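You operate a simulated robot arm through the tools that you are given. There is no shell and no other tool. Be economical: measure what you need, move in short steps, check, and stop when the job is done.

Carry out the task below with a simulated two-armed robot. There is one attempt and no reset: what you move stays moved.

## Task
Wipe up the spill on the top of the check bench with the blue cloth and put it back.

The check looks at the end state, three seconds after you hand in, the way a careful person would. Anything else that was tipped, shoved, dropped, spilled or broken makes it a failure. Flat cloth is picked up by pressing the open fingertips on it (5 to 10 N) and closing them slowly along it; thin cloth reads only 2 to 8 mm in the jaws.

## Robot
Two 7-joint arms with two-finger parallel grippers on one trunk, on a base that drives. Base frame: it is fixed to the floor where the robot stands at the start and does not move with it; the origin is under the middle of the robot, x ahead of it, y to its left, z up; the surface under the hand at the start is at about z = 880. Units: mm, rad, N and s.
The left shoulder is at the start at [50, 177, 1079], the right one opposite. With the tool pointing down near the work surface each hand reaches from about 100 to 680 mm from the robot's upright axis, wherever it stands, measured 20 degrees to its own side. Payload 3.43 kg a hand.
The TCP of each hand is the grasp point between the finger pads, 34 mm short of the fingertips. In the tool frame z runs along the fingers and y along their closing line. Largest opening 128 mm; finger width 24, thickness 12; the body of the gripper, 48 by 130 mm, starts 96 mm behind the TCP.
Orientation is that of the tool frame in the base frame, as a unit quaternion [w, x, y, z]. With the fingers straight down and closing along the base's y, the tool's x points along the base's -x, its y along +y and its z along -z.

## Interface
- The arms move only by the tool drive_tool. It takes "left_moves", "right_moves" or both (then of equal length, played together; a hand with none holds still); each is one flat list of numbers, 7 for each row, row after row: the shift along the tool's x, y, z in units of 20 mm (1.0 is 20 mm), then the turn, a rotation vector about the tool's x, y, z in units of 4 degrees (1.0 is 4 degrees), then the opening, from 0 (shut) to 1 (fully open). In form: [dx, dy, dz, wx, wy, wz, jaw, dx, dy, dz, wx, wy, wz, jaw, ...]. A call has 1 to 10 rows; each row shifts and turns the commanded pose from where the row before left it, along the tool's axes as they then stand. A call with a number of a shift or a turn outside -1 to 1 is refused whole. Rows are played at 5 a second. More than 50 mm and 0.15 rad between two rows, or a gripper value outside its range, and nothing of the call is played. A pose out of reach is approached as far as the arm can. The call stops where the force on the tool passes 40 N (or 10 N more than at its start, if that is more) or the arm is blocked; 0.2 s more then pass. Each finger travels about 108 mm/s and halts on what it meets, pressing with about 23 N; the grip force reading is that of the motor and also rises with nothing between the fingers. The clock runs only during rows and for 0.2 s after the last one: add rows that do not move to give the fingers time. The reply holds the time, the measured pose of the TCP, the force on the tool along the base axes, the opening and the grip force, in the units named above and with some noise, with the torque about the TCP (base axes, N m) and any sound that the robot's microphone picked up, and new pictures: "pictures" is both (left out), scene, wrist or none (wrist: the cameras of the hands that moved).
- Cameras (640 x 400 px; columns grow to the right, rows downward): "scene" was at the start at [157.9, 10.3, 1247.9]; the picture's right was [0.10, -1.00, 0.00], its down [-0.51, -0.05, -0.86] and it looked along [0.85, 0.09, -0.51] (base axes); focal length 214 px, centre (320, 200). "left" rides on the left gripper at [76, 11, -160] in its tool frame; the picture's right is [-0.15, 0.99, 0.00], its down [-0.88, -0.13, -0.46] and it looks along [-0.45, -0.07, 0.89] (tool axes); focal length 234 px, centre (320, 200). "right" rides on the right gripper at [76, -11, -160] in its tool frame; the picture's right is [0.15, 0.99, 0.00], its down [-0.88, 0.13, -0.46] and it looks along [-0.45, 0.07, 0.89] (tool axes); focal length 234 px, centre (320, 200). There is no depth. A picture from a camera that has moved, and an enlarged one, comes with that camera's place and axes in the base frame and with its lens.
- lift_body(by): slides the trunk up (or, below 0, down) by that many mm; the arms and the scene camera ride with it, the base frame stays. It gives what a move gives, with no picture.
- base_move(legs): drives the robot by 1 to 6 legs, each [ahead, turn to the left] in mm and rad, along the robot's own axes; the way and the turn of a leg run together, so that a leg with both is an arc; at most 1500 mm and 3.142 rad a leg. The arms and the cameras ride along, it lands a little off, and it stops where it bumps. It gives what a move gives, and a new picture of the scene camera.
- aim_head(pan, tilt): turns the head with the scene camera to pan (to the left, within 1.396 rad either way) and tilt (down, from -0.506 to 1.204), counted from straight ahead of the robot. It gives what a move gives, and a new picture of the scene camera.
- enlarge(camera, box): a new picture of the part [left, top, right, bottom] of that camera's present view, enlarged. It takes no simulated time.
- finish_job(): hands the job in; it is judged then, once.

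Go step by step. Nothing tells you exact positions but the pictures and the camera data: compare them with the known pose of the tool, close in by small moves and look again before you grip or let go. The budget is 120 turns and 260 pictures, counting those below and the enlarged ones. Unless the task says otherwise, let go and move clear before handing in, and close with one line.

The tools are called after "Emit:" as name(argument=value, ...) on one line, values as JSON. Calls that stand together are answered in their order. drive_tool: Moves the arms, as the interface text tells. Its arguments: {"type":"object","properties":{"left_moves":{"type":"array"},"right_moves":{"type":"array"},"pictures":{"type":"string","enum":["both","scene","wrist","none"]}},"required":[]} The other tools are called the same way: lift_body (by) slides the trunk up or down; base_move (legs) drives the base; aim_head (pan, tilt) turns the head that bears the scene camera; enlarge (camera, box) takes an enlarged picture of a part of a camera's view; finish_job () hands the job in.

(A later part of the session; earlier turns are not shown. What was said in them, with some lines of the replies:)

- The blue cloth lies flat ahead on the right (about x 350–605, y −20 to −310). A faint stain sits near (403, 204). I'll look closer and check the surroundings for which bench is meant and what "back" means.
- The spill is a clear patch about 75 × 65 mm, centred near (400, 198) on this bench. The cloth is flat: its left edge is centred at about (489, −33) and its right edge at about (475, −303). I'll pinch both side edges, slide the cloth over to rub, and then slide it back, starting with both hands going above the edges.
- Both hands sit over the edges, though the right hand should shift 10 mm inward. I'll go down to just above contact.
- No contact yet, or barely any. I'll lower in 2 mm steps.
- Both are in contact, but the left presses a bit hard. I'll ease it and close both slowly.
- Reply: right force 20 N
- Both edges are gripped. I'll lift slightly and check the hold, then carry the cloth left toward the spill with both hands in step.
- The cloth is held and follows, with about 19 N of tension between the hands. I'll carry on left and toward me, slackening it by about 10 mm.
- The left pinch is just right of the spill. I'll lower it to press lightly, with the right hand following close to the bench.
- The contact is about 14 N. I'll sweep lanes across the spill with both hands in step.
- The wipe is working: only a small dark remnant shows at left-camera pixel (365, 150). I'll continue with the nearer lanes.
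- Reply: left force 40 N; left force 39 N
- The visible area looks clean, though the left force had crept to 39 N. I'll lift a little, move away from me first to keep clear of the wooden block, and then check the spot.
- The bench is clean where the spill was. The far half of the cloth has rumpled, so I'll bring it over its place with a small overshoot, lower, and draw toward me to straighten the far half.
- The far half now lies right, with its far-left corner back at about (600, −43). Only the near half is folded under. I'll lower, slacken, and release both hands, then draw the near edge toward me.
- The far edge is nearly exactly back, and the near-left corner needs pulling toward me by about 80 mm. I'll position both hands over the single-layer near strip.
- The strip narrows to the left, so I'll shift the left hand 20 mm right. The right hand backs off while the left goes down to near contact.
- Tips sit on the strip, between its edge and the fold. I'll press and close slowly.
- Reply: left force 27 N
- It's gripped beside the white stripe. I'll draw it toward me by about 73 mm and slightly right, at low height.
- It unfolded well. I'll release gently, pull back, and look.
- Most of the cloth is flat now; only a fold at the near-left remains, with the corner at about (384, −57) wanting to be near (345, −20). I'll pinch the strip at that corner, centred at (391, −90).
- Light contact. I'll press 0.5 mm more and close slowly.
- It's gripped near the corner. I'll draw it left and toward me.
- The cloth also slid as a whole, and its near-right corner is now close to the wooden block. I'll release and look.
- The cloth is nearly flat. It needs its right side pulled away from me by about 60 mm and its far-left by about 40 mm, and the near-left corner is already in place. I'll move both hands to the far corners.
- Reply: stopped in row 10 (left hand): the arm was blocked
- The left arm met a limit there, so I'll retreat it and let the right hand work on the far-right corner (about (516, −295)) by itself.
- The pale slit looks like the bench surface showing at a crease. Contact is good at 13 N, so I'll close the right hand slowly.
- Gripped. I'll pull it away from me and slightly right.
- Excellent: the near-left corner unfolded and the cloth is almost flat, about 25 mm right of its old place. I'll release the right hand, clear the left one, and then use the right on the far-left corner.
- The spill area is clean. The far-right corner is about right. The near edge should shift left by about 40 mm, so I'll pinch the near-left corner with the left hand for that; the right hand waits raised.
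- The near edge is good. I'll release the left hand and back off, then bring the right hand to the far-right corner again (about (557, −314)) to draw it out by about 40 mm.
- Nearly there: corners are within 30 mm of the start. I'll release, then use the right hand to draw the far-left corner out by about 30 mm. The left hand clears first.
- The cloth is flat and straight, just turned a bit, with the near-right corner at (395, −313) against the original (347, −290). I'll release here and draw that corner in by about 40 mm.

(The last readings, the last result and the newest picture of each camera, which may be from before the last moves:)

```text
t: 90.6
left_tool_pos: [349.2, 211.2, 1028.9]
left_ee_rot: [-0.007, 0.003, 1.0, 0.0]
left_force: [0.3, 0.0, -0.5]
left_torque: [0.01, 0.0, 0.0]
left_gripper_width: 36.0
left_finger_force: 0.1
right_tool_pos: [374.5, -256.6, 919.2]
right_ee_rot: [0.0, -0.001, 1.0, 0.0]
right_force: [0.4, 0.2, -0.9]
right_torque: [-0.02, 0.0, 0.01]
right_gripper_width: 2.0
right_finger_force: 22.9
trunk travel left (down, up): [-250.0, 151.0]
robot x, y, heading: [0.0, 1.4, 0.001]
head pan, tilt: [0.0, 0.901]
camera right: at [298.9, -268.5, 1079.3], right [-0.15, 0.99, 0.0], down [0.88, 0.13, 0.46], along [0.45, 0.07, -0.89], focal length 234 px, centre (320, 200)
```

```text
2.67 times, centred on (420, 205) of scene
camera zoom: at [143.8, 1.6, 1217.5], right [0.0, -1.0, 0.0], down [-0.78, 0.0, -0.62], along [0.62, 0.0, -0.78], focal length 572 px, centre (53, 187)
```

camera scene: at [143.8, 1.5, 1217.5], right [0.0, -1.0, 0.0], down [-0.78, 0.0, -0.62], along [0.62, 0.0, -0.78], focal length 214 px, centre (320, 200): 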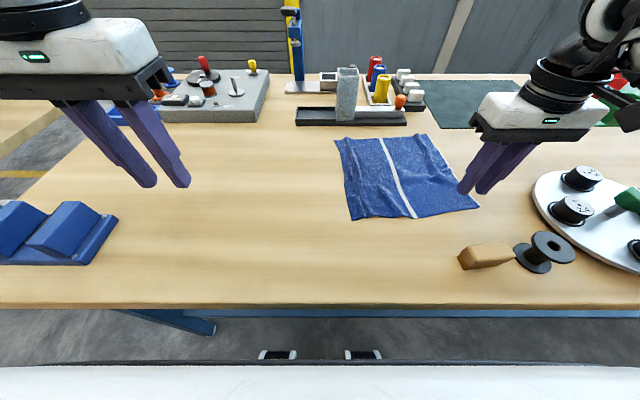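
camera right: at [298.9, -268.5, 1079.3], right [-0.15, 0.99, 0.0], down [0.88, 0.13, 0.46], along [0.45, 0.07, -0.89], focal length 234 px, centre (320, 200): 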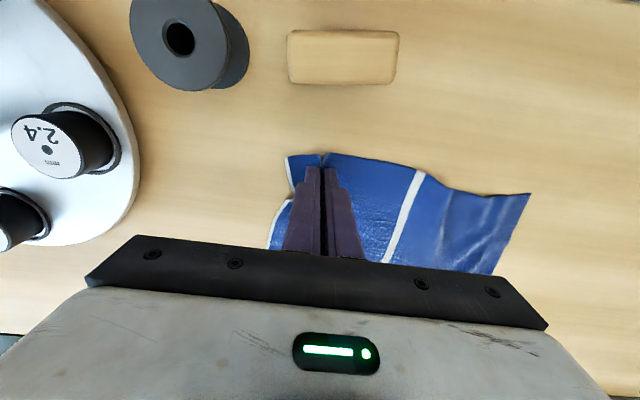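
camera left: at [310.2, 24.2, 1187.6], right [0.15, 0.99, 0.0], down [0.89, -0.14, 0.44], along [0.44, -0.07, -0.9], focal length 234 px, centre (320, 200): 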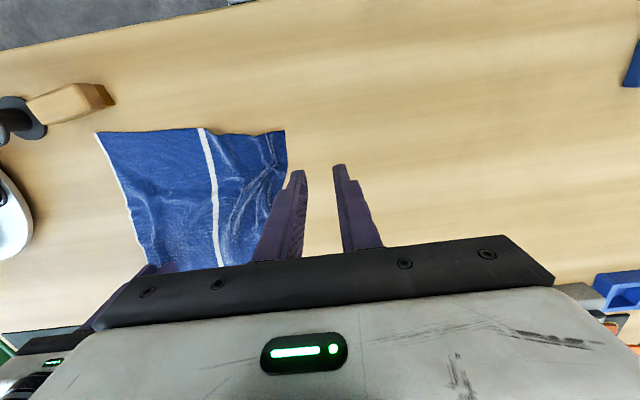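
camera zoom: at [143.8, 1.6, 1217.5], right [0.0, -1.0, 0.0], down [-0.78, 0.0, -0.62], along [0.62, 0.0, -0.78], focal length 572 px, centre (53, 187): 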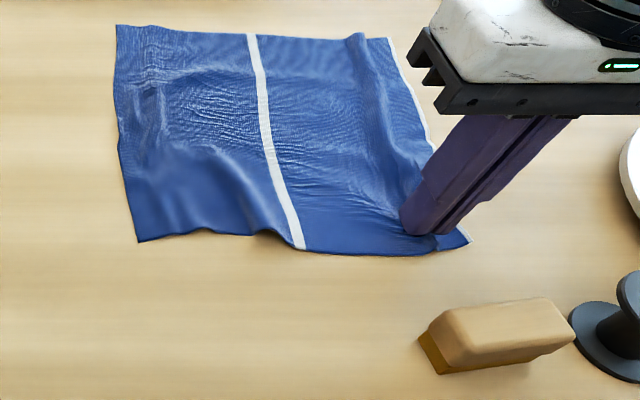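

The corner is now at about (364, −292), close to its original place. I'll release, raise, clear both hands, and do a last check.

Emit:
drive_tool(right_moves=[0, 0, 0.15, 0, 0, 0, 0, 0, 0, 0, 0, 0, 0, 0.06, 0, 0, 0, 0, 0, 0, 0.12, 0, 0, 0, 0, 0, 0, 0.18, 0, 0, -0.5, 0, 0, 0, 0.18, 0, 0, -1, 0, 0, 0, 0.18, 0, 0, -1, 0, 0, 0, 0.18, 0, 0, -1, 0, 0, 0, 0.18, 0, 0, -1, 0, 0, 0, 0.18, 0, 0, -1, 0, 0, 0, 0.18], pictures="none")

Emit:
drive_tool(right_moves=[-1, 0, -1, 0, 0, 0, 0.3, -1, 0, -1, 0, 0, 0, 0.3, -0.5, -1, -1, 0, 0, 0, 0.3, 0, -1, -1, 0, 0, 0, 0.3], left_moves=[0, 0, -1, 0, 0, 0, 0.3, 0, 0, -1, 0, 0, 0, 0.3, 0, 0, -1, 0, 0, 0, 0.3, 0, 0, -1, 0, 0, 0, 0.3])

Emit:
enlarge(camera="scene", box=[320, 130, 520, 280])

Emit:
enlarge(camera="left", box=[200, 40, 440, 190])

```text
t: 92.8
left_tool_pos: [348.9, 211.4, 1028.4]
left_ee_rot: [-0.007, 0.004, 1.0, 0.001]
left_force: [-0.1, 0.7, 0.6]
left_torque: [0.01, 0.0, 0.0]
left_gripper_width: 35.8
left_finger_force: 0.0
right_tool_pos: [374.7, -257.3, 1024.6]
right_ee_rot: [0.0, -0.001, 1.0, -0.001]
right_force: [0.1, 1.0, -1.1]
right_torque: [0.02, -0.01, 0.01]
right_gripper_width: 23.0
right_finger_force: 0.1
trunk travel left (down, up): [-250.0, 151.0]
robot x, y, heading: [-3.0, -2.9, -0.003]
head pan, tilt: [0.0, 0.901]
```

```text
t: 93.8
left_tool_pos: [352.1, 210.8, 1106.4]
left_ee_rot: [-0.006, 0.004, 1.0, 0.001]
left_force: [0.2, 0.3, -0.2]
left_torque: [-0.03, -0.04, 0.02]
left_gripper_width: 38.5
left_finger_force: 0.1
right_tool_pos: [427.0, -296.6, 1103.6]
right_ee_rot: [0.0, -0.001, 1.0, 0.0]
right_force: [-0.9, -0.4, 0.9]
right_torque: [0.0, -0.01, 0.02]
right_gripper_width: 38.5
right_finger_force: 0.2
trunk travel left (down, up): [-250.0, 151.0]
robot x, y, heading: [0.2, -1.3, -0.001]
head pan, tilt: [0.0, 0.901]
camera scene: at [143.3, 1.4, 1217.5], right [0.0, -1.0, 0.0], down [-0.78, 0.0, -0.62], along [0.62, 0.0, -0.78], focal length 214 px, centre (320, 200)
camera right: at [351.1, -309.0, 1264.8], right [-0.15, 0.99, 0.0], down [0.88, 0.13, 0.46], along [0.45, 0.07, -0.89], focal length 234 px, centre (320, 200)
camera left: at [280.9, 223.3, 1267.5], right [0.15, 0.99, 0.0], down [0.89, -0.14, 0.44], along [0.44, -0.07, -0.9], focal length 234 px, centre (320, 200)
```

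scene: 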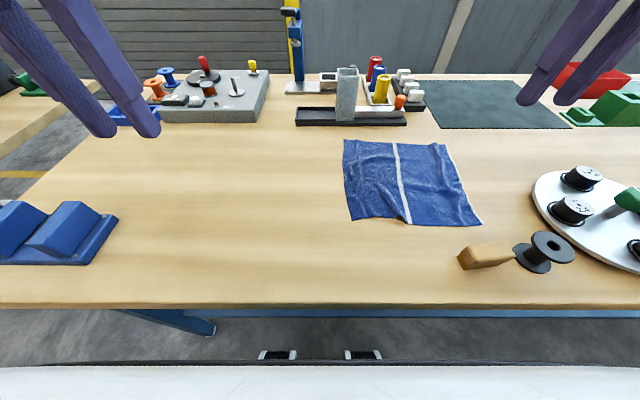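
right: 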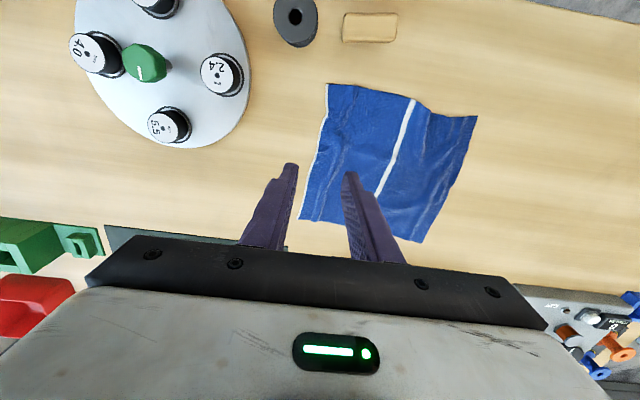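
left: 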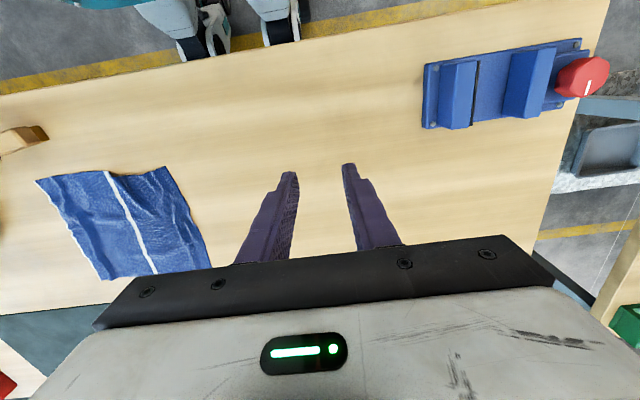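

```text
2.67 times, centred on (420, 205) of scene
camera zoom: at [143.3, 1.4, 1217.5], right [0.0, -1.0, 0.0], down [-0.78, 0.0, -0.62], along [0.62, 0.0, -0.78], focal length 572 px, centre (53, 187)
```

zoom: 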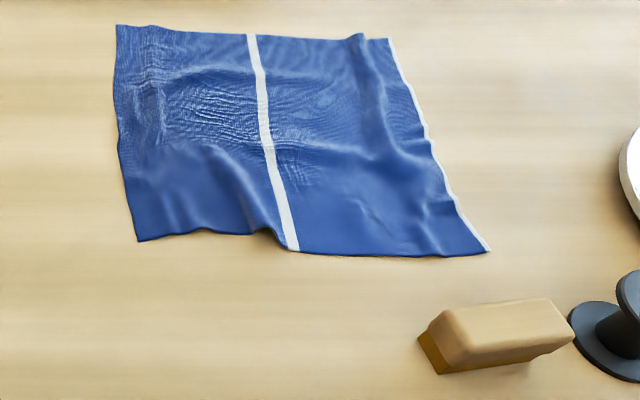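

```text
2.67 times, centred on (320, 115) of left
camera zoom: at [280.9, 223.3, 1267.5], right [0.15, 0.99, 0.0], down [0.89, -0.14, 0.44], along [0.44, -0.07, -0.9], focal length 624 px, centre (320, 427)
```

zoom: 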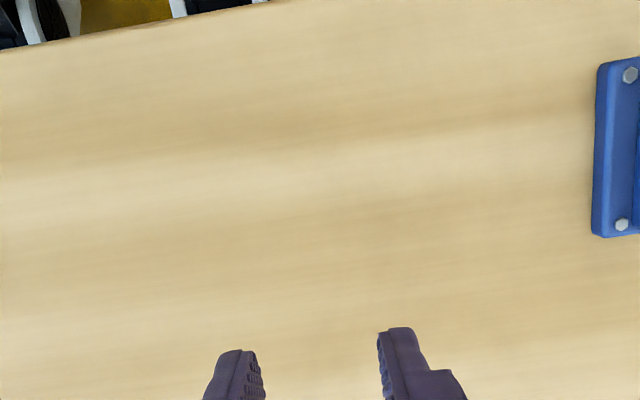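

The bench is clean where the spill was, the cloth lies open on its old spot (three corners within about 15 mm and one about 35 mm off), and nothing else has moved. Handing in.

Emit:
finish_job()

```text
The job is handed in.
```

I wiped up the spill and put the blue cloth back, spread out on its original spot with some small wrinkles left. Nothing else was moved, and both hands are empty and clear.
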